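You operate a simulated robot arm through the tools that you are given. There is no shell and no other tool.

You are at the controls of a simulated robot arm. One attempt, no reset.

JOB
Move the plug from socket C to socket A and switch it on.
Fine: switch socket C off first and shut its flap afterwards.

It is judged by the outcome, as a careful person would: the job done as asked, and still so three seconds after it is handed in. It fails if anything else is knocked over, pushed out of place, dropped, spilled or broken.

ROBOT AND FRAMES
A 7-joint arm with a two-finger parallel gripper, fixed in place. Base frame: the origin is at the foot of the arm, x ahead of it, y to its left, z up. Units: mm, rad, N and s.
Its first joint turns from -2.897 to 2.897 rad. Payload 4.4 kg.
The tool frame sits at the grasp point between the pads (the TCP): z along the fingers, y along the line on which they close. The tips reach 23 mm beyond it. Largest opening 94 mm; finger width 38, thickness 10; the body of the gripper, 54 by 96 mm, starts 39 mm behind the TCP.
Orientation is that of the tool frame in the base frame, as a unit quaternion [x, y, z, w]. With the fingers straight down and closing along the base's y, the tool's x points along the base's -x, its y along +y and its z along -z.

CONTROLS
- The arm moves only by the tool servo_tool. Its argument "steps" is a list that holds one entry, the list of rows, each a list of 7 numbers: the shift along the tool's x, y, z in units of 400 mm (1.0 is 400 mm), then the turn, a rotation vector about the tool's x, y, z in units of 45 degrees (1.0 is 45 degrees), then the finger opening in cm, from 0 to 9.4. In form: [[[dx, dy, dz, ax, ay, az, jaw], ...]]. A call has 1 to 20 rows; each row is the pose to reach, as a shift and turn from the pose commanded when the call began, along the tool's axes at that moment. A call with a number of a shift or a turn outside -1 to 1 is refused whole. Rows are played at 5 a second. More than 50 mm and 0.15 rad between two rows, or a gripper value outside its range, and nothing of the call is played. A pose out of reach is approached as far as the arm can. The call stops where the force on the tool passes 70 N (or 10 N more than at its start, if that is more) or the arm is blocked; 0.2 s more then pass. Each finger travels about 72 mm/s and halts on what it meets, pressing with about 35 N; the grip force reading is that of the motor and also rises with nothing between the fingers. The clock runs only during rows and for 0.2 s after the last one: add rows that repeat a pose to give the fingers time. It gives the time, the measured TCP pose, the force on the tool (base axes), the opening and the grip force at its end, in the units of the frame above (readings bear some noise), with the torque about the TCP (base axes, N m) and any sound that the robot's microphone picked up, and new pictures: "views" is both (left out), scene, wrist or none.
- Cameras (640 x 400 px; columns grow to the right, rows downward): "scene" is fixed at [387.1, -636.8, 1689.6]; the picture's right is [0.92, -0.40, 0.00], its down [-0.14, -0.32, -0.94] and it looks along [0.37, 0.86, -0.35] (base axes); focal length 346 px, centre (320, 200). "wrist" rides on the gripper at [86, 16, -74] in the tool frame; the picture's right is [-0.18, 0.98, 0.00], its down [-0.58, -0.11, -0.81] and it looks along [-0.79, -0.15, 0.59] (tool axes); focal length 243 px, centre (320, 200). There is no depth. A picture from a camera that has moved, and an enlarged one, comes with that camera's place and axes in the base frame and with its lens. The place of the scene camera against the robot may be out by one fixed shift of up to 25 mm in any direction.
- inspect(camera, box): a new picture of the part [left, top, right, bottom] of that camera's present view, enlarged. No time passes.
- job_done(): hands the job in; it is judged then, once.

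Places have to be worked out from the pictures, the camera data and where the tool is seen. Open the gripper and draw the arm clear of the work before you hand the job in, unless the task says otherwise.

The tools are called after "Request:" by a JSON object that holds its "op" and its "data". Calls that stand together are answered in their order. servo_tool: Moves the arm, as the interface text tells. Its arguments: {"type":"object","properties":{"steps":{"type":"array","items":{"type":"array","items":{"type":"array","items":{"type":"number"}}}},"views":{"type":"string","enum":["both","scene","wrist","none"]}},"required":["steps"]} The other tools are called the same way: inspect (camera, box) takes an enlarged picture of a part of a camera's view; job_done () hands the job in.

At the start:

```text
t: 0.0
tool_pos: [377.2, 375.3, 1442.3]
ee_rot: [0.0, 1.0, -0.001, 0.001]
wrist_force: [0.2, 0.5, -0.3]
wrist_torque: [0.0, 0.0, 0.01]
opening: 94.0
grasp_force: 0.1
```

scene: 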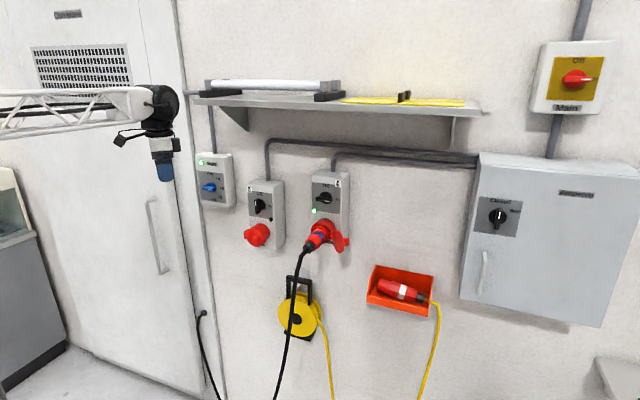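
wrist: 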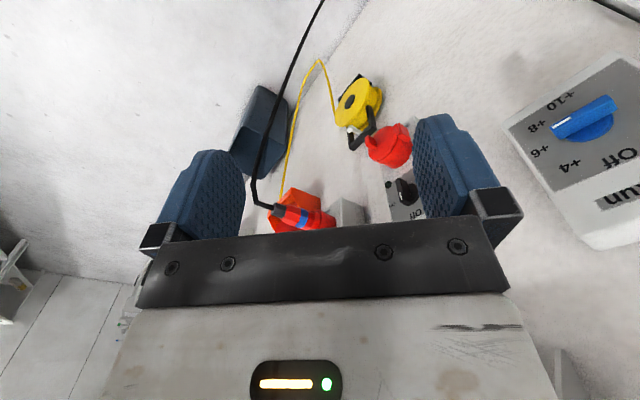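

I start by looking closely at the sockets, their switches and the plug before I move anything.

Request:
{"op": "inspect", "data": {"camera": "scene", "box": [180, 130, 380, 270]}}

Request:
{"op": "inspect", "data": {"camera": "scene", "box": [290, 160, 370, 260]}}

Request:
{"op": "inspect", "data": {"camera": "wrist", "box": [220, 60, 440, 240]}}

```text
2.86 times, centred on (280, 200) of scene
camera zoom: at [387.1, -636.8, 1689.6], right [0.92, -0.4, 0.0], down [-0.14, -0.32, -0.94], along [0.37, 0.86, -0.35], focal length 989 px, centre (434, 200)
```

zoom: 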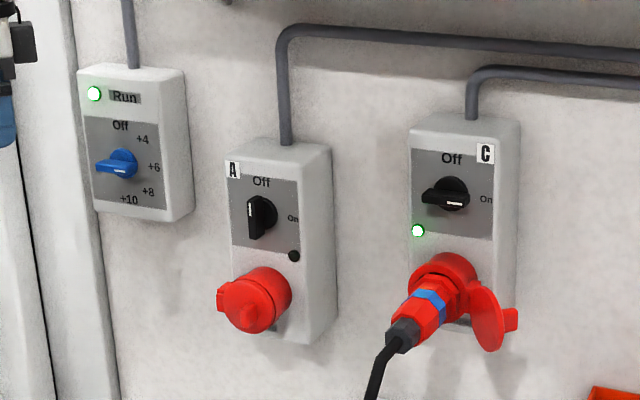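

```text
4.00 times, centred on (330, 210) of scene
camera zoom: at [387.1, -636.8, 1689.6], right [0.92, -0.4, 0.0], down [-0.14, -0.32, -0.94], along [0.37, 0.86, -0.35], focal length 1385 px, centre (280, 160)
```

zoom: 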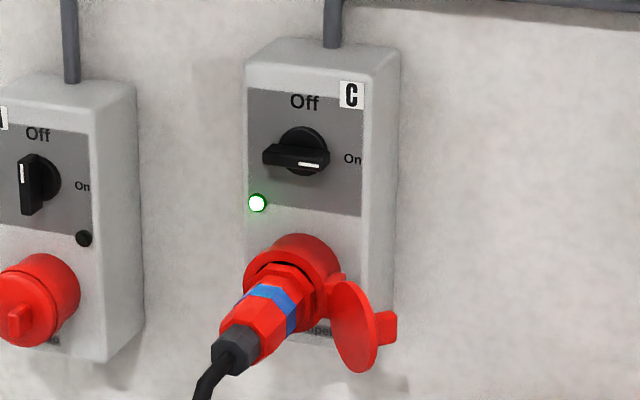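

```text
2.22 times, centred on (330, 150) of wrist
camera zoom: at [291.8, 389.9, 1516.7], right [0.18, 0.98, 0.0], down [0.58, -0.11, 0.81], along [0.79, -0.15, -0.59], focal length 539 px, centre (298, 311)
```

zoom: 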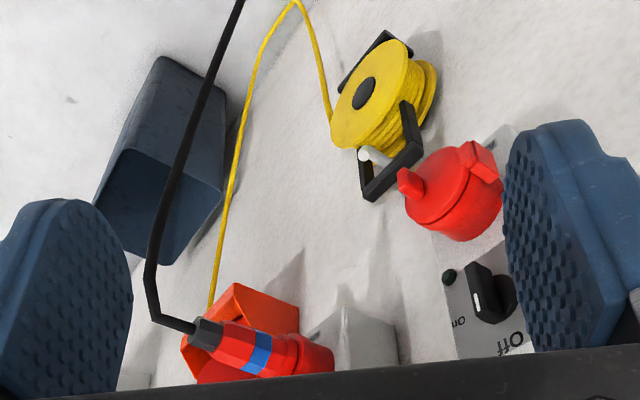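

The wall with the sockets runs at about 45° to the base axes, facing the arm. Knob A is near x 633, y 472, z 1262, and the end of the plug in C is near x 714, y 214, z 1218. I turn the tool square to the wall and move it sideways to a viewpoint in front of socket C, well away from the wall.

Request:
{"op": "servo_tool", "data": {"steps": [[[-0.0722, -0.0597, 0, 0, 0, -0.125, 9.4], [-0.1444, -0.1194, 0, 0, 0, -0.25, 9.4], [-0.2166, -0.1791, 0, 0, 0, -0.375, 9.4], [-0.2888, -0.2388, 0, 0, 0, -0.5, 9.4], [-0.361, -0.2985, 0, 0, 0, -0.625, 9.4], [-0.4332, -0.3582, 0, 0, 0, -0.75, 9.4], [-0.5054, -0.4179, 0, 0, 0, -0.875, 9.4], [-0.5775, -0.4775, 0, 0, 0, -1, 9.4], [-0.5775, -0.4775, 0, 0, 0, -1, 9.4]]], "views": "both"}}

```text
t: 2.0
tool_pos: [605.8, 184.6, 1441.3]
ee_rot: [-0.384, 0.923, 0.0, 0.001]
wrist_force: [-0.2, -0.2, -0.2]
wrist_torque: [-0.02, -0.03, -0.01]
opening: 94.0
grasp_force: 0.1
camera wrist: at [535.3, 133.3, 1515.9], right [-0.57, 0.82, 0.0], down [0.49, 0.33, 0.81], along [0.66, 0.46, -0.59], focal length 243 px, centre (320, 200)
```

scene: 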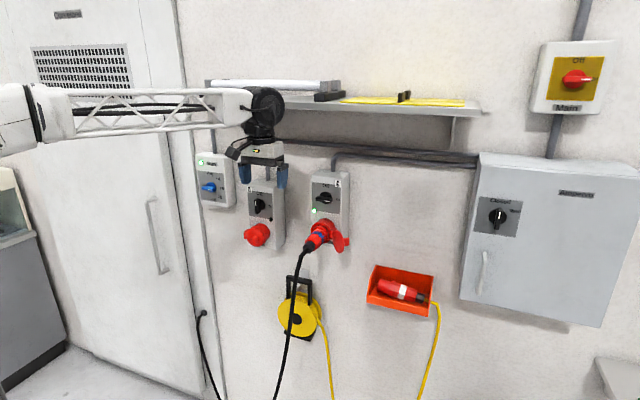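
wrist: 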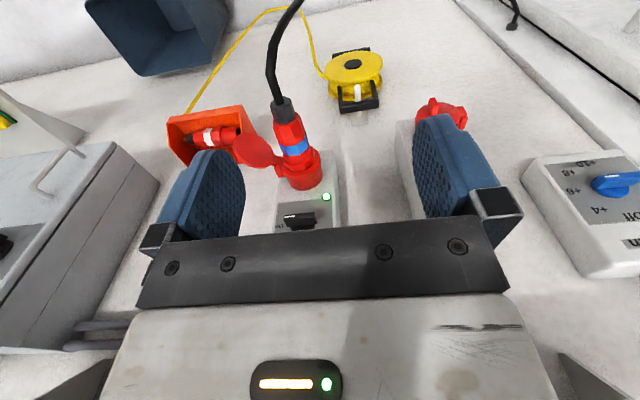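

The wrist camera now sees both sockets. I enlarge socket C and socket A.

Request:
{"op": "inspect", "data": {"camera": "wrist", "box": [220, 80, 380, 240]}}

Request:
{"op": "inspect", "data": {"camera": "wrist", "box": [380, 60, 540, 220]}}

Request:
{"op": "inspect", "data": {"camera": "scene", "box": [230, 160, 310, 260]}}

```text
2.50 times, centred on (300, 160) of wrist
camera zoom: at [535.3, 133.3, 1515.9], right [-0.57, 0.82, 0.0], down [0.49, 0.33, 0.81], along [0.66, 0.46, -0.59], focal length 606 px, centre (370, 300)
```

zoom: 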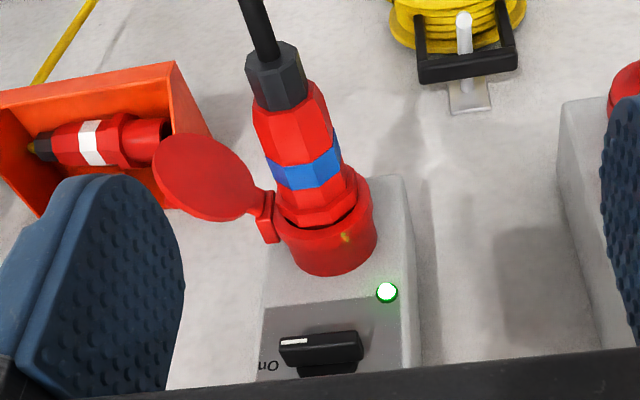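

```text
2.50 times, centred on (460, 140) of wrist
camera zoom: at [535.3, 133.3, 1515.9], right [-0.57, 0.82, 0.0], down [0.49, 0.33, 0.81], along [0.66, 0.46, -0.59], focal length 606 px, centre (-30, 350)
```

zoom: 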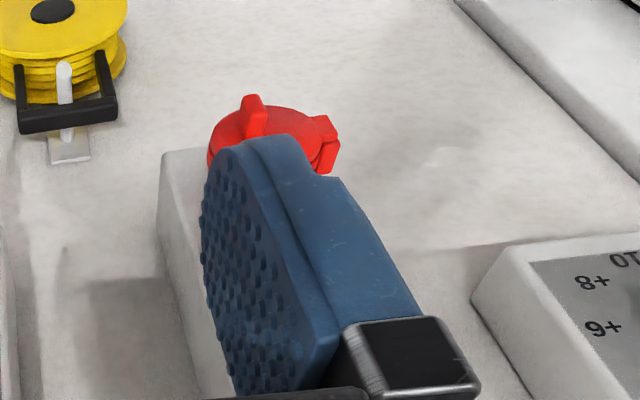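

```text
4.00 times, centred on (270, 210) of scene
camera zoom: at [387.1, -636.8, 1689.6], right [0.92, -0.4, 0.0], down [-0.14, -0.32, -0.94], along [0.37, 0.86, -0.35], focal length 1385 px, centre (520, 160)
```

zoom: 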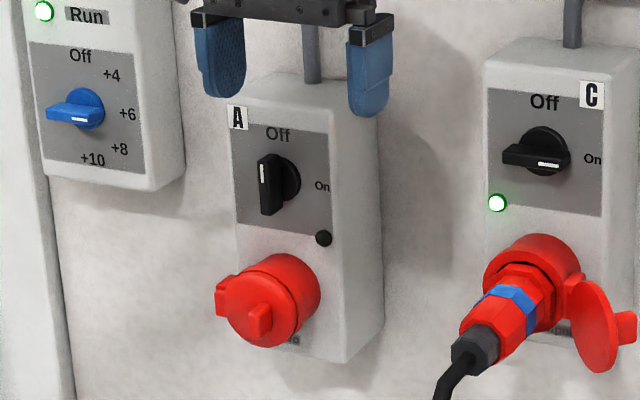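

Matching the fingers seen in the scene view with the reported pose, the scene camera is off by about 20 mm to its right. With that corrected, lamp C is near n 803 (n is distance along the wall normal), r 334 (r is to the right along the wall), z 1263. Knob C is near n 788, r 375, z 1317. I now begin turning the tool to point into the wall with the fingers closing vertically, still well clear of everything.

Request:
{"op": "servo_tool", "data": {"steps": [[[-0.0191, -0.0194, 0.0191, -0.0963, -0.0963, 0.0963, 9.4], [-0.0381, -0.0388, 0.0381, -0.1925, -0.1925, 0.1925, 9.4], [-0.0572, -0.0581, 0.0572, -0.2888, -0.2888, 0.2888, 9.4], [-0.0762, -0.0775, 0.0762, -0.385, -0.385, 0.385, 9.4], [-0.0953, -0.0969, 0.0953, -0.4813, -0.4813, 0.4813, 9.4], [-0.1144, -0.1163, 0.1144, -0.5775, -0.5775, 0.5775, 9.4], [-0.1334, -0.1356, 0.1334, -0.6738, -0.6738, 0.6738, 9.4], [-0.1525, -0.155, 0.1525, -0.77, -0.77, 0.77, 9.4], [-0.1525, -0.155, 0.1525, -0.77, -0.77, 0.77, 9.4]]], "views": "both"}}

```text
t: 4.0
tool_pos: [698.6, 183.1, 1381.2]
ee_rot: [-0.065, 0.91, 0.378, 0.157]
wrist_force: [0.2, -0.1, 0.1]
wrist_torque: [-0.01, 0.03, 0.03]
opening: 93.9
grasp_force: 0.1
camera wrist: at [595.0, 140.3, 1412.2], right [-0.06, 0.69, 0.72], down [0.38, -0.65, 0.66], along [0.92, 0.31, -0.23], focal length 243 px, centre (320, 200)
```

scene: 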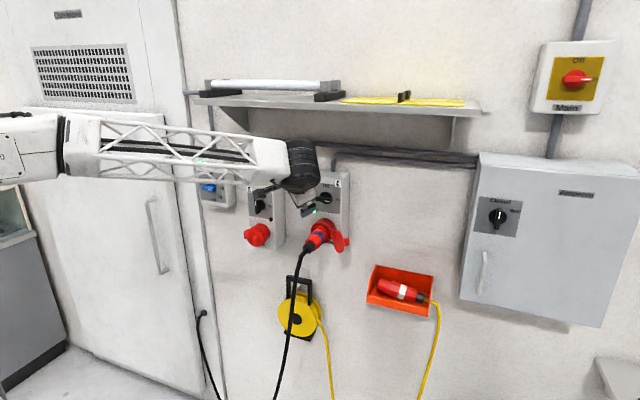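
wrist: 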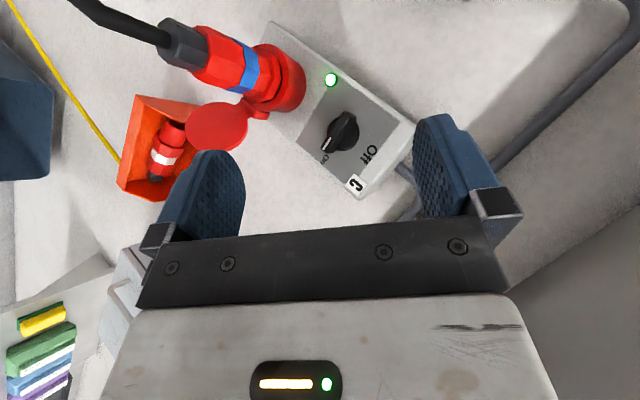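

The turn went smoothly. I enlarge this view to see socket C, its knob and its flap better.

Request:
{"op": "inspect", "data": {"camera": "wrist", "box": [160, 0, 420, 200]}}

```text
2.00 times, centred on (290, 100) of wrist
camera zoom: at [595.0, 140.3, 1412.2], right [-0.06, 0.69, 0.72], down [0.38, -0.65, 0.66], along [0.92, 0.31, -0.23], focal length 485 px, centre (380, 400)
```

zoom: 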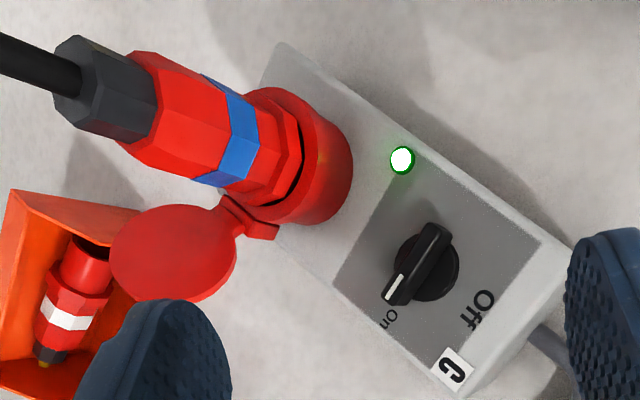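

Lamp C projects to n 803, r 335, z 1262 from this view too, so the estimate holds. The knob C axis comes out at about r 374, z 1313. I finish the turn so the tool points squarely at knob C with the fingers vertical, stopping well short of it and partly closing the jaw.

Request:
{"op": "servo_tool", "data": {"steps": [[[-0.0058, -0.0088, 0.0204, -0.0963, -0.0963, 0.0963, 8], [-0.0117, -0.0176, 0.0407, -0.1925, -0.1925, 0.1925, 7], [-0.0175, -0.0264, 0.0611, -0.2888, -0.2888, 0.2888, 6], [-0.0233, -0.0352, 0.0815, -0.385, -0.385, 0.385, 5], [-0.0291, -0.044, 0.1018, -0.4813, -0.4813, 0.4813, 5], [-0.035, -0.0528, 0.1222, -0.5775, -0.5775, 0.5775, 5], [-0.0408, -0.0616, 0.1425, -0.6738, -0.6738, 0.6738, 5], [-0.0466, -0.0704, 0.1629, -0.77, -0.77, 0.77, 5], [-0.0466, -0.0704, 0.1629, -0.77, -0.77, 0.77, 5]]], "views": "both"}}

```text
t: 6.0
tool_pos: [736.3, 211.4, 1326.9]
ee_rot: [0.271, 0.653, 0.653, 0.272]
wrist_force: [1.2, 0.3, 0.1]
wrist_torque: [-0.02, 0.0, 0.02]
opening: 50.1
grasp_force: 0.1
camera wrist: at [622.4, 217.8, 1341.8], right [0.13, -0.13, 0.98], down [-0.16, -0.98, -0.11], along [0.98, -0.14, -0.15], focal length 243 px, centre (320, 200)
```

scene: 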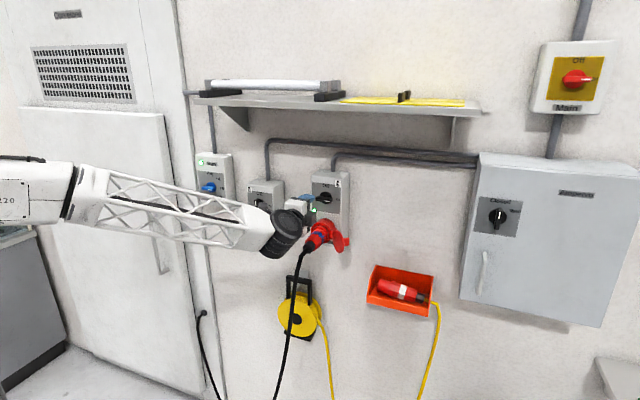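
wrist: 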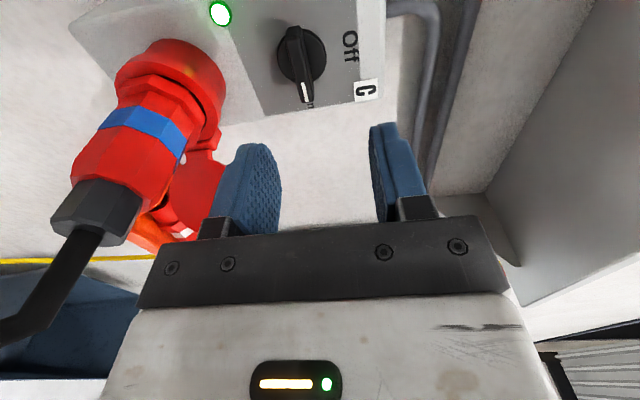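

The tool now points squarely at the wall with the fingers vertical. I enlarge the knob to fix its centre and its height off the panel.

Request:
{"op": "inspect", "data": {"camera": "wrist", "box": [200, 0, 400, 125]}}

Request:
{"op": "inspect", "data": {"camera": "scene", "box": [290, 170, 354, 210]}}

```text
3.20 times, centred on (300, 62) of wrist
camera zoom: at [622.4, 217.8, 1341.8], right [0.13, -0.13, 0.98], down [-0.16, -0.98, -0.11], along [0.98, -0.14, -0.15], focal length 776 px, centre (384, 640)
```

zoom: 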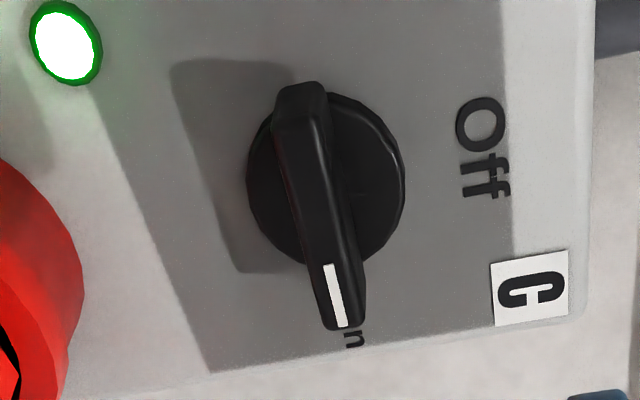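

```text
10.00 times, centred on (322, 190) of scene
camera zoom: at [387.1, -636.8, 1689.6], right [0.92, -0.4, 0.0], down [-0.14, -0.32, -0.94], along [0.37, 0.86, -0.35], focal length 3462 px, centre (300, 300)
```

zoom: 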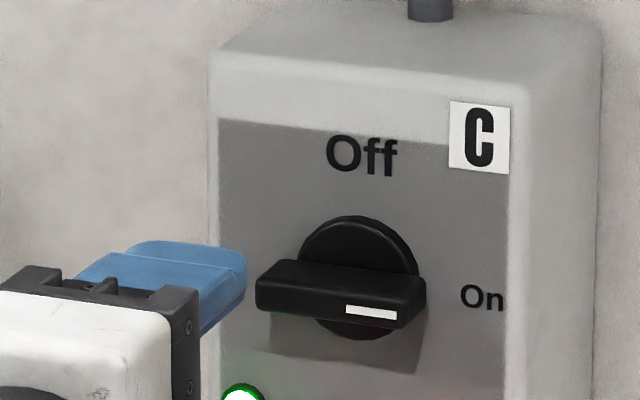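

From all three views the knob axis is at r 373.5, z 1311. The panel is near n 813 and the front of the handle near n 790. I line up with it and move in until the fingertips are just short of the handle.

Request:
{"op": "servo_tool", "data": {"steps": [[[-0.0029, -0.02, 0.04, 0, 0, 0, 5], [-0.0058, -0.04, 0.08, 0, 0, 0, 5], [-0.0058, -0.04, 0.12, 0, 0, 0, 5], [-0.0058, -0.04, 0.16, 0, 0, 0, 5], [-0.0058, -0.04, 0.2, 0, 0, 0, 5], [-0.0058, -0.04, 0.225, 0, 0, 0, 5], [-0.0058, -0.04, 0.225, 0, 0, 0, 5]]], "views": "both"}}

Request:
{"op": "inspect", "data": {"camera": "wrist", "box": [180, 0, 420, 200]}}

Request:
{"op": "inspect", "data": {"camera": "scene", "box": [280, 170, 360, 220]}}

```text
t: 7.6
tool_pos: [799.7, 272.3, 1309.4]
ee_rot: [0.272, 0.653, 0.653, 0.27]
wrist_force: [0.2, -0.1, 0.2]
wrist_torque: [0.0, 0.03, 0.01]
opening: 49.7
grasp_force: 0.1
camera wrist: at [687.2, 278.7, 1325.0], right [0.13, -0.13, 0.98], down [-0.16, -0.98, -0.11], along [0.98, -0.14, -0.15], focal length 243 px, centre (320, 200)
```

scene: 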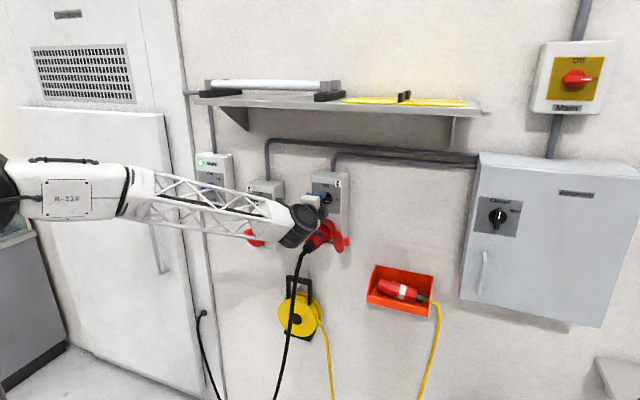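
wrist: 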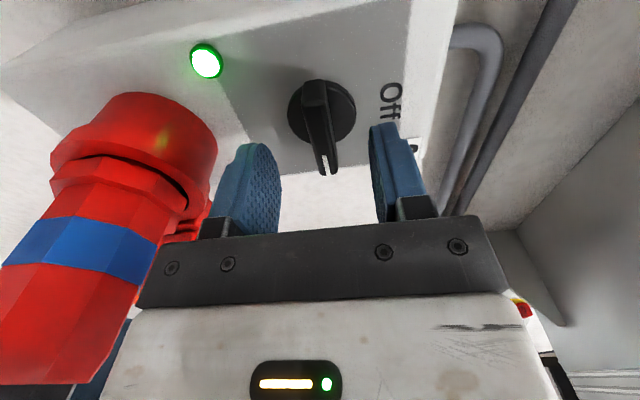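

```text
2.00 times, centred on (300, 100) of wrist
camera zoom: at [687.2, 278.7, 1325.0], right [0.13, -0.13, 0.98], down [-0.16, -0.98, -0.11], along [0.98, -0.14, -0.15], focal length 485 px, centre (360, 400)
```

zoom: 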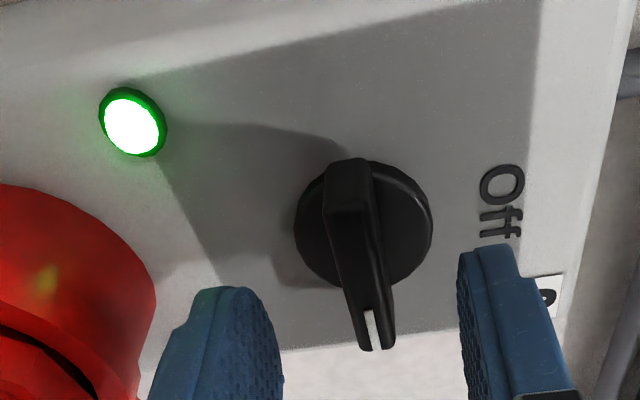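

```text
8.00 times, centred on (320, 195) of scene
camera zoom: at [387.1, -636.8, 1689.6], right [0.92, -0.4, 0.0], down [-0.14, -0.32, -0.94], along [0.37, 0.86, -0.35], focal length 2769 px, centre (320, 240)
```

zoom: 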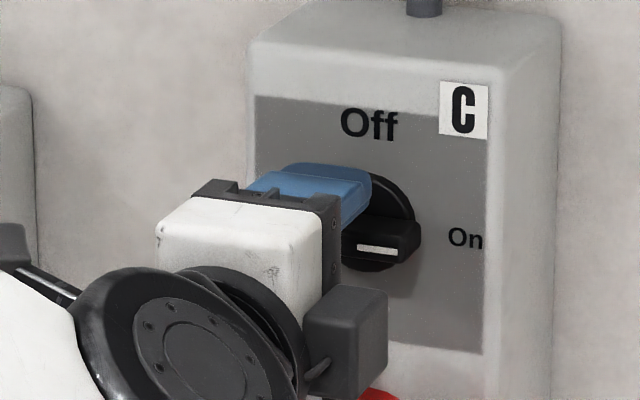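

The TCP is at n 758, r 373, z 1309, and from this view the knob axis is at r 373, z 1310, so it is well centred. I move in about 21 mm so the fingers straddle the handle, then close on it.

Request:
{"op": "servo_tool", "data": {"steps": [[[0, 0.002, 0.0125, 0, 0, 0, 5], [0, 0.002, 0.025, 0, 0, 0, 5], [0, 0.002, 0.0375, 0, 0, 0, 5], [0, 0.002, 0.0525, 0, 0, 0, 5], [0, 0.002, 0.0525, 0, 0, 0, 5], [0, 0.002, 0.0525, 0, 0, 0, 4], [0, 0.002, 0.0525, 0, 0, 0, 3], [0, 0.002, 0.0525, 0, 0, 0, 2], [0, 0.002, 0.0525, 0, 0, 0, 1], [0, 0.002, 0.0525, 0, 0, 0, 0.5], [0, 0.002, 0.0525, 0, 0, 0, 0.5]]], "views": "both"}}

Request:
{"op": "inspect", "data": {"camera": "wrist", "box": [180, 50, 420, 230]}}

```text
t: 10.0
tool_pos: [816.0, 286.9, 1310.4]
ee_rot: [0.271, 0.654, 0.653, 0.27]
wrist_force: [1.2, 0.0, -1.0]
wrist_torque: [-0.02, 0.02, 0.02]
opening: 11.7
grasp_force: 44.9
camera wrist: at [702.4, 293.5, 1325.9], right [0.13, -0.13, 0.98], down [-0.16, -0.98, -0.11], along [0.98, -0.14, -0.15], focal length 243 px, centre (320, 200)
```

scene: 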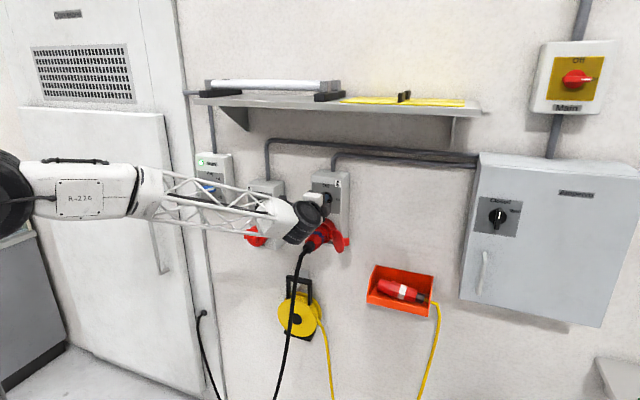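
wrist: 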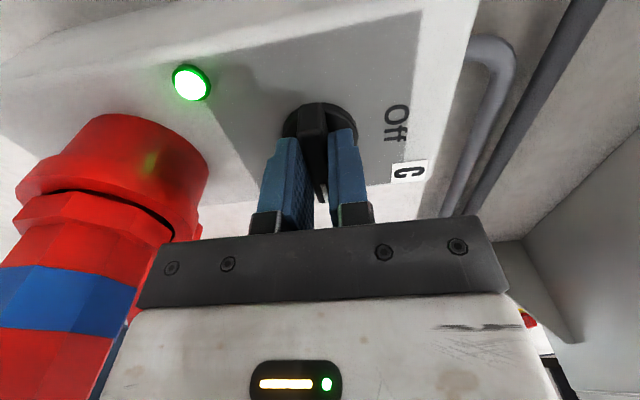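

```text
2.22 times, centred on (300, 140) of wrist
camera zoom: at [702.4, 293.5, 1325.9], right [0.13, -0.13, 0.98], down [-0.16, -0.98, -0.11], along [0.98, -0.14, -0.15], focal length 539 px, centre (364, 333)
```

zoom: 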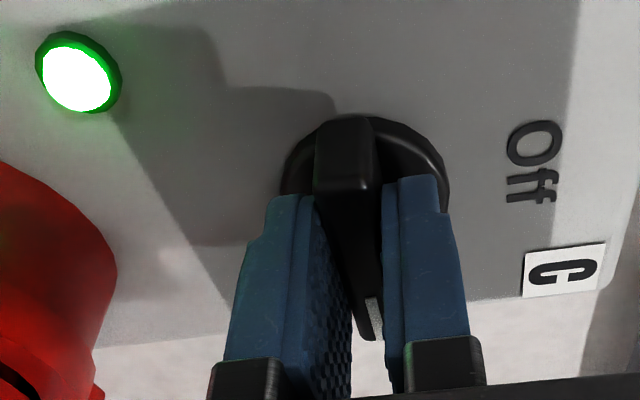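

The handle is gripped at 11.7 mm opening with 45 N. A full quarter turn would swing the wrist camera down into the plug, so I turn counter-clockwise by 45° first and listen for the switch.

Request:
{"op": "servo_tool", "data": {"steps": [[[0, 0, 0, 0, 0, -0.1, 0.5], [0, 0, 0, 0, 0, -0.2, 0.5], [0, 0, 0, 0, 0, -0.3, 0.5], [0, 0, 0, 0, 0, -0.4, 0.5], [0, 0, 0, 0, 0, -0.5, 0.5], [0, 0, 0, 0, 0, -0.6, 0.5], [0, 0, 0, 0, 0, -0.7, 0.5], [0, 0, 0, 0, 0, -0.8, 0.5], [0, 0, 0, 0, 0, -0.9, 0.5], [0, 0, 0, 0, 0, -1, 0.5]]], "views": "both"}}

Request:
{"op": "inspect", "data": {"camera": "wrist", "box": [100, 0, 420, 230]}}

Request:
{"op": "inspect", "data": {"camera": "scene", "box": [280, 170, 360, 260]}}

```text
t: 12.2
tool_pos: [815.7, 285.5, 1310.0]
ee_rot: [0.0, 0.707, 0.5, 0.5]
wrist_force: [-10.3, -13.0, -9.0]
wrist_torque: [0.41, -0.44, -0.51]
opening: 11.7
grasp_force: 45.2
camera wrist: at [712.3, 283.5, 1259.5], right [-0.4, 0.4, 0.82], down [-0.23, -0.92, 0.33], along [0.89, -0.05, 0.46], focal length 243 px, centre (320, 200)
```

scene: 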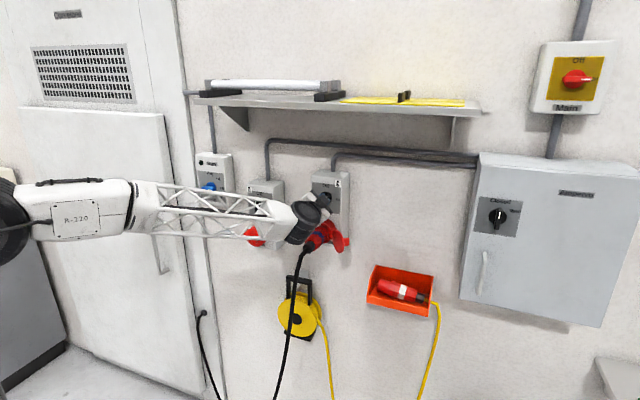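
wrist: 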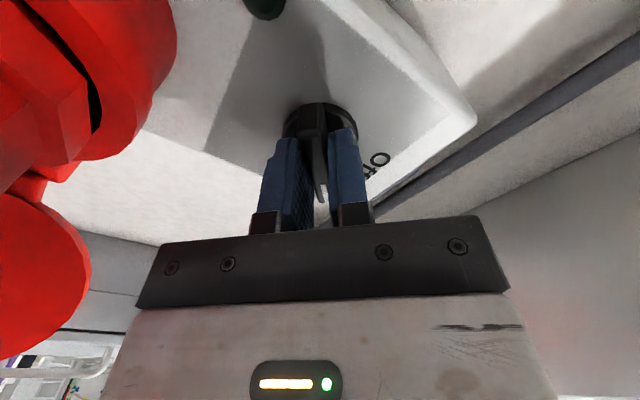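

```text
1.74 times, centred on (260, 115) of wrist
camera zoom: at [712.3, 283.5, 1259.5], right [-0.4, 0.4, 0.82], down [-0.23, -0.92, 0.33], along [0.89, -0.05, 0.46], focal length 422 px, centre (424, 348)
```

zoom: 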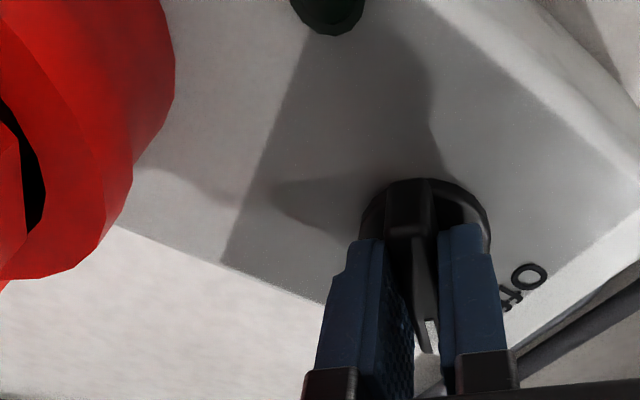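

```text
4.44 times, centred on (320, 215) of scene
camera zoom: at [387.1, -636.8, 1689.6], right [0.92, -0.4, 0.0], down [-0.14, -0.32, -0.94], along [0.37, 0.86, -0.35], focal length 1538 px, centre (320, 133)
```

zoom: 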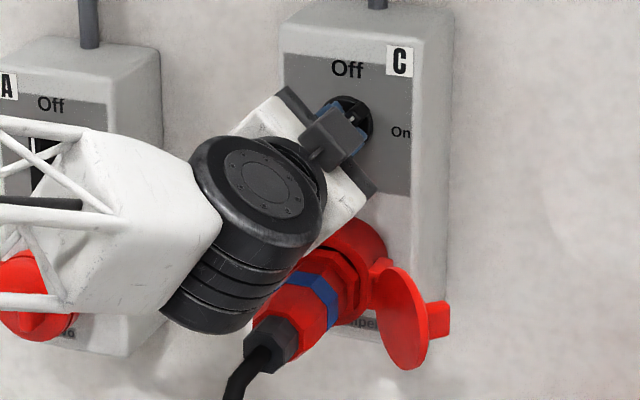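

Lamp C has gone dark (and the Run lamp with it), so the switch has broken the circuit at 45°. I turn a further 18° towards Off, which keeps the camera clear of the plug.

Request:
{"op": "servo_tool", "data": {"steps": [[[0, 0, 0, 0, 0, -0.1, 0.5], [0, 0, 0, 0, 0, -0.2, 0.5], [0, 0, 0, 0, 0, -0.3, 0.5], [0, 0, 0, 0, 0, -0.4, 0.5], [0, 0, 0, 0, 0, -0.4, 0.5]]], "views": "both"}}

Request:
{"op": "inspect", "data": {"camera": "wrist", "box": [100, 0, 420, 230]}}

Request:
{"op": "inspect", "data": {"camera": "scene", "box": [280, 170, 360, 260]}}

```text
t: 13.4
tool_pos: [815.2, 285.1, 1309.7]
ee_rot: [-0.11, 0.699, 0.414, 0.573]
wrist_force: [29.4, -8.7, -10.0]
wrist_torque: [0.09, -0.06, -0.21]
opening: 12.0
grasp_force: 44.5
camera wrist: at [725.7, 270.1, 1239.5], right [-0.56, 0.56, 0.61], down [-0.32, -0.82, 0.47], along [0.77, 0.07, 0.64], focal length 243 px, centre (320, 200)
```

scene: 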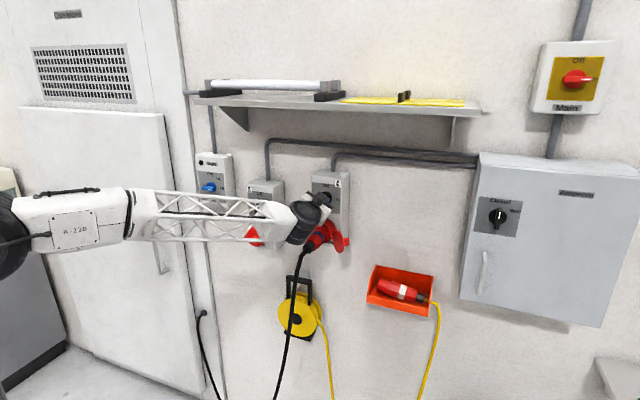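
wrist: 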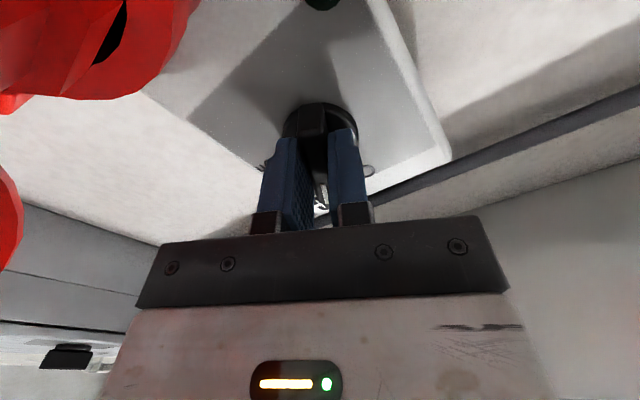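

```text
1.74 times, centred on (260, 115) of wrist
camera zoom: at [725.7, 270.1, 1239.5], right [-0.56, 0.56, 0.61], down [-0.32, -0.82, 0.47], along [0.77, 0.07, 0.64], focal length 422 px, centre (424, 348)
```

zoom: 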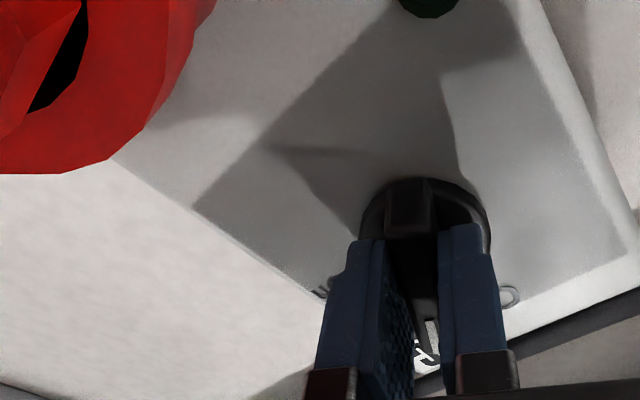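

```text
4.44 times, centred on (320, 215) of scene
camera zoom: at [387.1, -636.8, 1689.6], right [0.92, -0.4, 0.0], down [-0.14, -0.32, -0.94], along [0.37, 0.86, -0.35], focal length 1538 px, centre (320, 133)
```

zoom: 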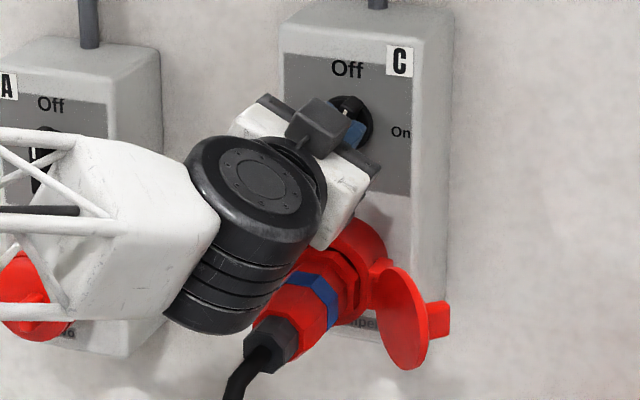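

The switch is now about 63° round. I open the fingers, back straight off, turn the wrist back away from the plug, and look at where the knob has settled.

Request:
{"op": "servo_tool", "data": {"steps": [[[0, 0, 0, 0, 0, 0, 2], [0, 0, 0, 0, 0, 0, 3.5], [0, 0, 0, 0, 0, 0, 4], [0, 0, -0.03, 0, 0, 0, 4.5], [0, 0, -0.06, 0, 0, 0, 5], [0, 0, -0.1, 0, 0, 0, 5], [0, 0, -0.14, 0, 0, 0.1, 5], [0, 0, -0.14, 0, 0, 0.25, 5], [0, 0, -0.14, 0, 0, 0.4, 5], [0, 0, -0.14, 0, 0, 0.55, 5], [0, 0, -0.14, 0, 0, 0.7, 5], [0, 0, -0.14, 0, 0, 0.85, 5], [0, 0, -0.14, 0, 0, 1, 5], [0, 0, -0.14, 0, 0, 1, 5]]], "views": "both"}}

Request:
{"op": "inspect", "data": {"camera": "scene", "box": [280, 170, 360, 220]}}

Request:
{"op": "inspect", "data": {"camera": "wrist", "box": [160, 0, 420, 180]}}

```text
t: 16.4
tool_pos: [776.2, 246.6, 1309.7]
ee_rot: [0.166, 0.687, 0.603, 0.369]
wrist_force: [0.2, -0.4, 0.8]
wrist_torque: [-0.02, -0.01, -0.01]
opening: 50.1
grasp_force: 0.0
camera wrist: at [661.3, 254.8, 1298.4], right [-0.09, 0.09, 0.99], down [-0.16, -0.98, 0.08], along [0.98, -0.15, 0.1], focal length 243 px, centre (320, 200)
```

scene: 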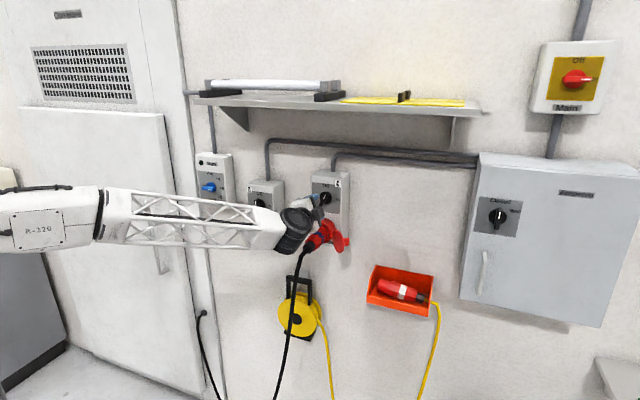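
wrist: 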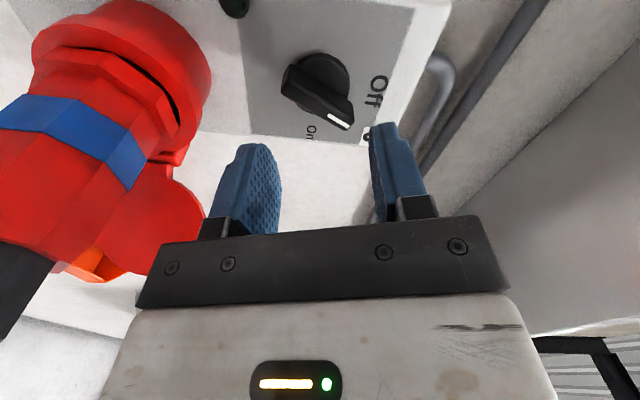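

```text
8.00 times, centred on (320, 195) of scene
camera zoom: at [387.1, -636.8, 1689.6], right [0.92, -0.4, 0.0], down [-0.14, -0.32, -0.94], along [0.37, 0.86, -0.35], focal length 2769 px, centre (320, 240)
```

zoom: 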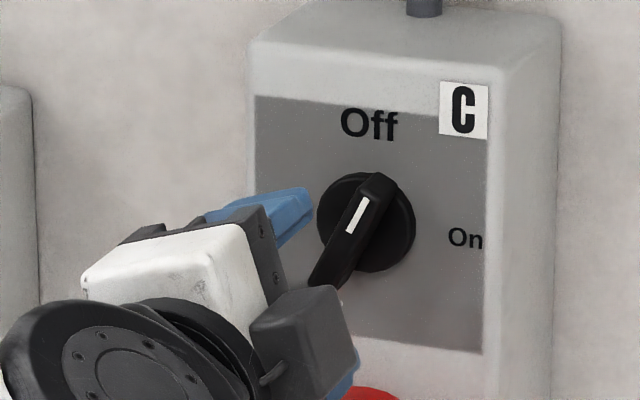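

```text
2.22 times, centred on (290, 90) of wrist
camera zoom: at [661.3, 254.8, 1298.4], right [-0.09, 0.09, 0.99], down [-0.16, -0.98, 0.08], along [0.98, -0.15, 0.1], focal length 539 px, centre (387, 444)
```

zoom: 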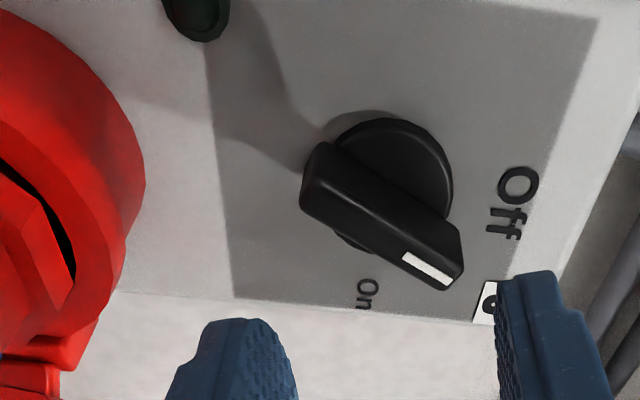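

The knob has stayed at about 63°, so it needs the last 27° to reach Off. I test whether the wrist can roll the other way, with the camera over the top away from the plug, so I can re-grip and finish the turn.

Request:
{"op": "servo_tool", "data": {"steps": [[[0, 0, -0.02, 0, 0, 0.1, 5], [0, 0, -0.05, 0, 0, 0.25, 5], [0, 0, -0.075, 0, 0, 0.4, 5], [0, 0, -0.075, 0, 0, 0.55, 5], [0, 0, -0.075, 0, 0, 0.7, 5], [0, 0, -0.075, 0, 0, 0.85, 5], [0, 0, -0.075, 0, 0, 1, 5], [0, 0, -0.075, 0, 0, 1, 5]]], "views": "none"}}

Request:
{"op": "servo_tool", "data": {"steps": [[[0, 0, 0, 0, 0, 0.15, 5], [0, 0, 0, 0, 0, 0.3, 5], [0, 0, 0, 0, 0, 0.45, 5], [0, 0, 0, 0, 0, 0.6, 5], [0, 0, 0, 0, 0, 0.75, 5], [0, 0, 0, 0, 0, 0.9, 5], [0, 0, 0, 0, 0, 1, 5], [0, 0, 0, 0, 0, 1, 5]]], "views": "both"}}

```text
t: 18.2
tool_pos: [754.7, 225.5, 1310.1]
ee_rot: [0.416, 0.572, 0.698, 0.11]
wrist_force: [-0.1, -0.1, 0.5]
wrist_torque: [-0.02, 0.01, 0.03]
opening: 50.4
grasp_force: 0.1
```

```text
t: 20.0
tool_pos: [754.6, 225.6, 1309.7]
ee_rot: [0.603, 0.369, 0.687, -0.166]
wrist_force: [-0.4, 0.5, -0.3]
wrist_torque: [-0.01, -0.01, 0.01]
opening: 50.1
grasp_force: 0.0
camera wrist: at [694.2, 179.2, 1397.2], right [0.7, -0.7, 0.13], down [-0.52, -0.62, -0.59], along [0.49, 0.35, -0.8], focal length 243 px, centre (320, 200)
```

scene: 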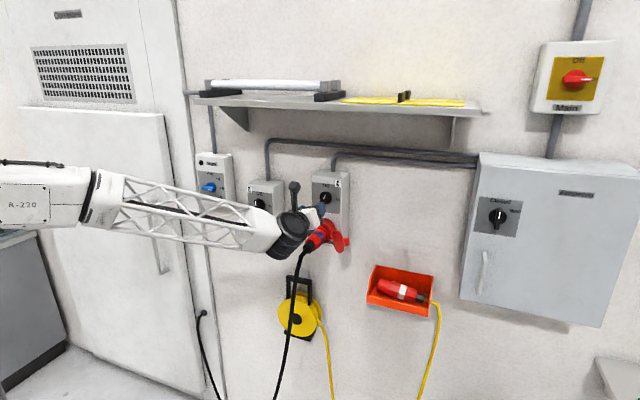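
wrist: 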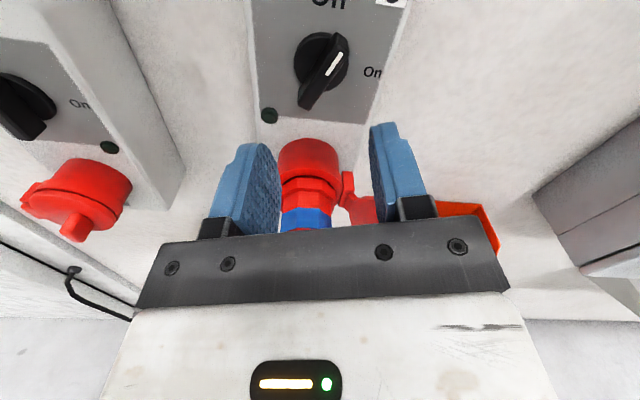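

The wrist rolls freely this way and gives an upright view with socket A in sight too. I enlarge both before the final alignment.

Request:
{"op": "inspect", "data": {"camera": "wrist", "box": [230, 0, 430, 125]}}

Request:
{"op": "inspect", "data": {"camera": "wrist", "box": [0, 60, 240, 260]}}

Request:
{"op": "inspect", "data": {"camera": "wrist", "box": [230, 100, 430, 240]}}

```text
3.20 times, centred on (330, 62) of wrist
camera zoom: at [694.2, 179.2, 1397.2], right [0.7, -0.7, 0.13], down [-0.52, -0.62, -0.59], along [0.49, 0.35, -0.8], focal length 776 px, centre (288, 640)
```

zoom: 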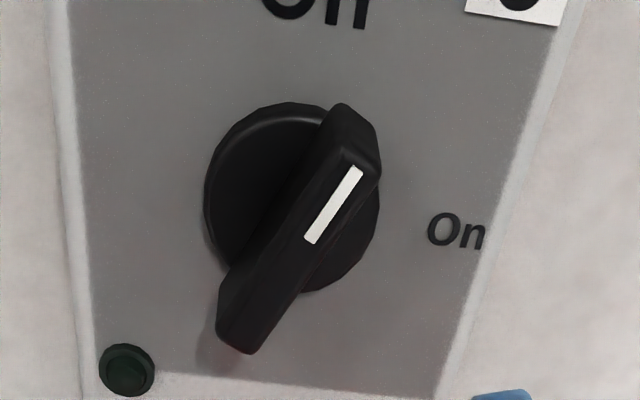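

```text
2.00 times, centred on (120, 160) of wrist
camera zoom: at [694.2, 179.2, 1397.2], right [0.7, -0.7, 0.13], down [-0.52, -0.62, -0.59], along [0.49, 0.35, -0.8], focal length 485 px, centre (720, 280)
```

zoom: 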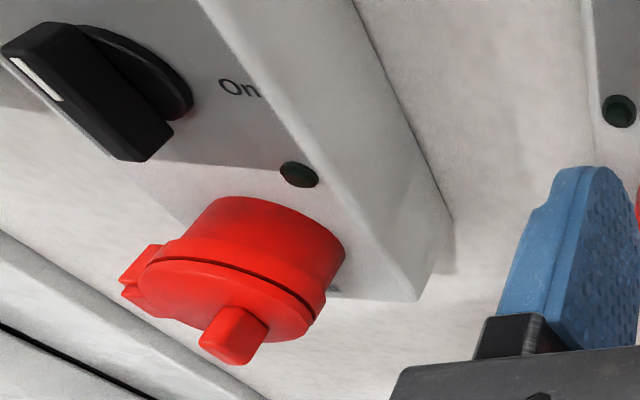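

```text
2.86 times, centred on (330, 170) of wrist
camera zoom: at [694.2, 179.2, 1397.2], right [0.7, -0.7, 0.13], down [-0.52, -0.62, -0.59], along [0.49, 0.35, -0.8], focal length 693 px, centre (291, 286)
```

zoom: 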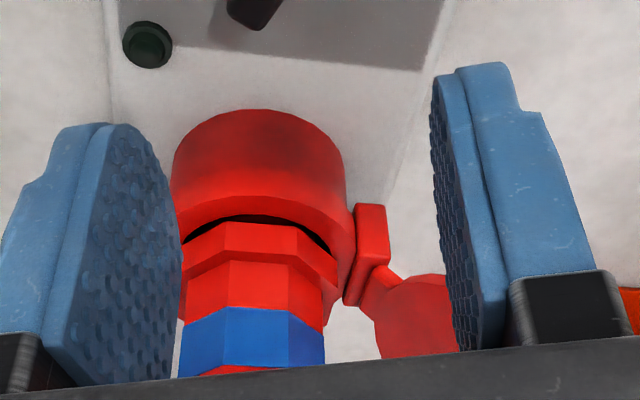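

Knob C's centre comes out at r 376, z 1312 from here. I roll 45° more so the fingers lie parallel to the handle, shifting a millimetre or two to centre on it.

Request:
{"op": "servo_tool", "data": {"steps": [[[0.0026, 0.0042, 0, 0, 0, 0.15, 5], [0.0026, 0.0042, 0, 0, 0, 0.3, 5], [0.0026, 0.0042, 0, 0, 0, 0.45, 5], [0.0026, 0.0042, 0, 0, 0, 0.6, 5], [0.0026, 0.0042, 0, 0, 0, 0.75, 5], [0.0026, 0.0042, 0, 0, 0, 0.9, 5], [0.0026, 0.0042, 0, 0, 0, 1, 5], [0.0026, 0.0042, 0, 0, 0, 1, 5]]], "views": "both"}}

Request:
{"op": "inspect", "data": {"camera": "wrist", "box": [200, 0, 440, 200]}}

```text
t: 21.8
tool_pos: [756.8, 225.1, 1311.0]
ee_rot: [0.698, 0.109, 0.572, -0.415]
wrist_force: [0.9, 0.5, -0.5]
wrist_torque: [0.0, 0.01, -0.01]
opening: 50.1
grasp_force: 0.1
camera wrist: at [741.5, 132.6, 1381.1], right [0.56, -0.56, -0.61], down [-0.83, -0.31, -0.47], along [0.07, 0.77, -0.64], focal length 243 px, centre (320, 200)
```

scene: 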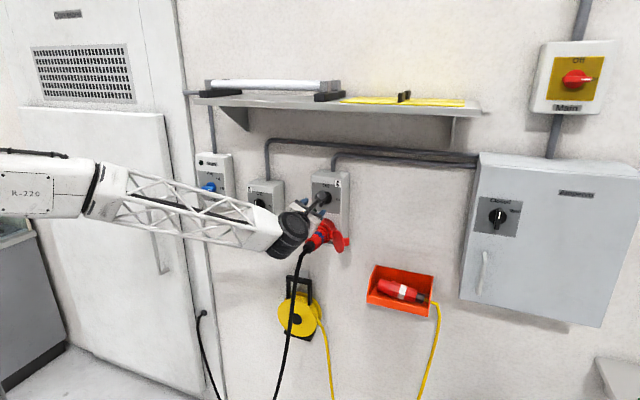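
wrist: 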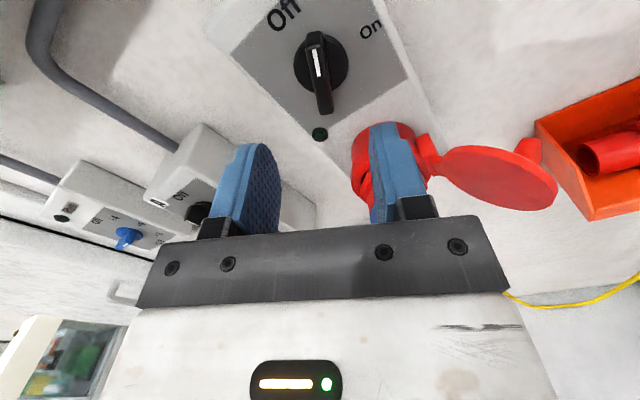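

```text
2.00 times, centred on (320, 100) of wrist
camera zoom: at [741.5, 132.6, 1381.1], right [0.56, -0.56, -0.61], down [-0.83, -0.31, -0.47], along [0.07, 0.77, -0.64], focal length 485 px, centre (320, 400)
```

zoom: 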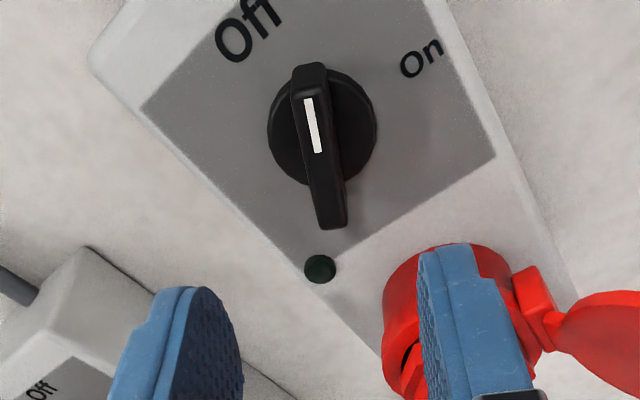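

The handle lines up with the fingers just as it did at the first grip. I move in to the same depth (TCP n 779) and close on it.

Request:
{"op": "servo_tool", "data": {"steps": [[[0, 0, 0.05, 0, 0, 0, 5], [0, 0, 0.1, 0, 0, 0, 5], [0, 0, 0.14, 0, 0, 0, 5], [0, 0, 0.165, 0, 0, 0, 5], [0, 0, 0.18, 0, 0, 0, 5], [0, 0, 0.195, 0, 0, 0, 5], [0, 0, 0.21, 0, 0, 0, 5], [0, 0, 0.21, 0, 0, 0, 4], [0, 0, 0.21, 0, 0, 0, 3], [0, 0, 0.21, 0, 0, 0, 2], [0, 0, 0.21, 0, 0, 0, 1], [0, 0, 0.21, 0, 0, 0, 0.5], [0, 0, 0.21, 0, 0, 0, 0.5]]], "views": "both"}}

Request:
{"op": "inspect", "data": {"camera": "scene", "box": [280, 170, 360, 260]}}

```text
t: 24.6
tool_pos: [815.6, 284.2, 1311.4]
ee_rot: [0.698, 0.111, 0.572, -0.415]
wrist_force: [4.5, -1.5, -1.4]
wrist_torque: [0.01, -0.03, -0.07]
opening: 12.1
grasp_force: 45.1
camera wrist: at [801.1, 192.5, 1380.1], right [0.56, -0.56, -0.61], down [-0.83, -0.31, -0.47], along [0.07, 0.77, -0.64], focal length 243 px, centre (320, 200)
```

scene: 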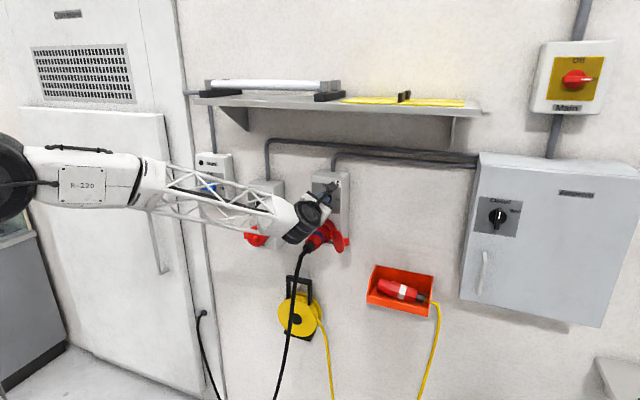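
wrist: 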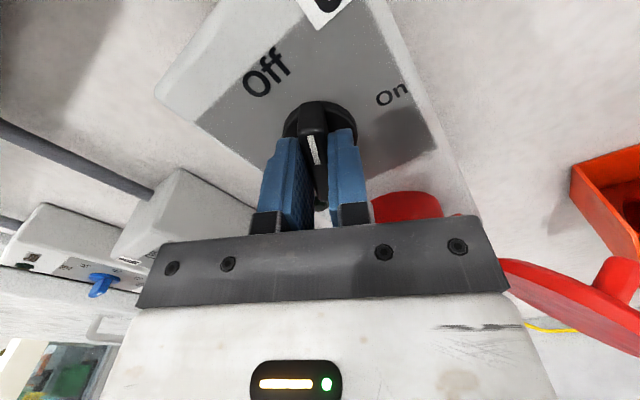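

```text
4.44 times, centred on (320, 215) of scene
camera zoom: at [387.1, -636.8, 1689.6], right [0.92, -0.4, 0.0], down [-0.14, -0.32, -0.94], along [0.37, 0.86, -0.35], focal length 1538 px, centre (320, 133)
```

zoom: 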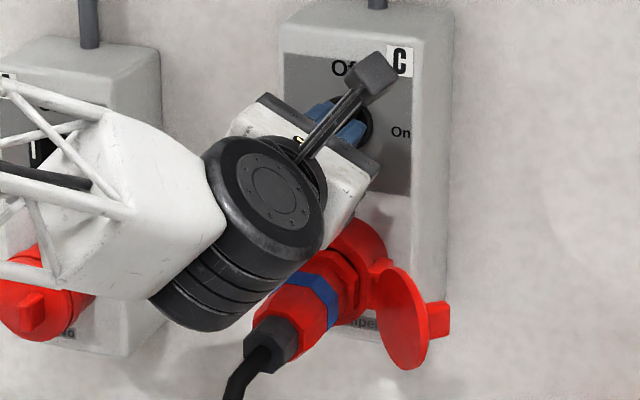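

The handle is gripped again at 12.1 mm. I turn it the remaining 27° to Off.

Request:
{"op": "servo_tool", "data": {"steps": [[[0, 0, 0, 0, 0, -0.1, 0.5], [0, 0, 0, 0, 0, -0.2, 0.5], [0, 0, 0, 0, 0, -0.3, 0.5], [0, 0, 0, 0, 0, -0.4, 0.5], [0, 0, 0, 0, 0, -0.5, 0.5], [0, 0, 0, 0, 0, -0.6, 0.5], [0, 0, 0, 0, 0, -0.6, 0.5]]], "views": "wrist"}}

```text
t: 26.2
tool_pos: [815.5, 284.0, 1311.2]
ee_rot: [0.654, 0.271, 0.653, -0.27]
wrist_force: [26.3, 19.1, -9.8]
wrist_torque: [0.28, -0.31, -0.09]
opening: 12.0
grasp_force: 44.6
camera wrist: at [774.3, 219.3, 1397.1], right [0.69, -0.7, -0.18], down [-0.65, -0.49, -0.58], along [0.31, 0.52, -0.79], focal length 243 px, centre (320, 200)
```

wrist: 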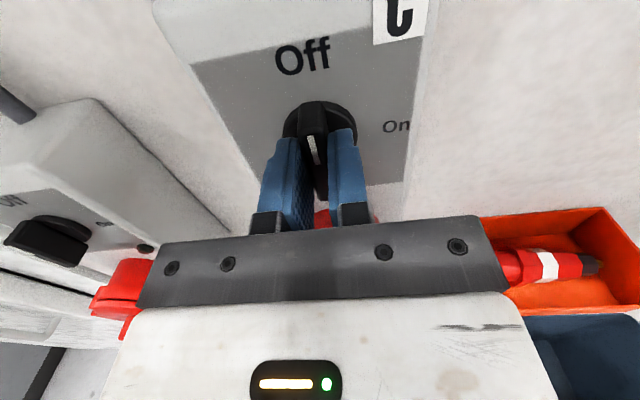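

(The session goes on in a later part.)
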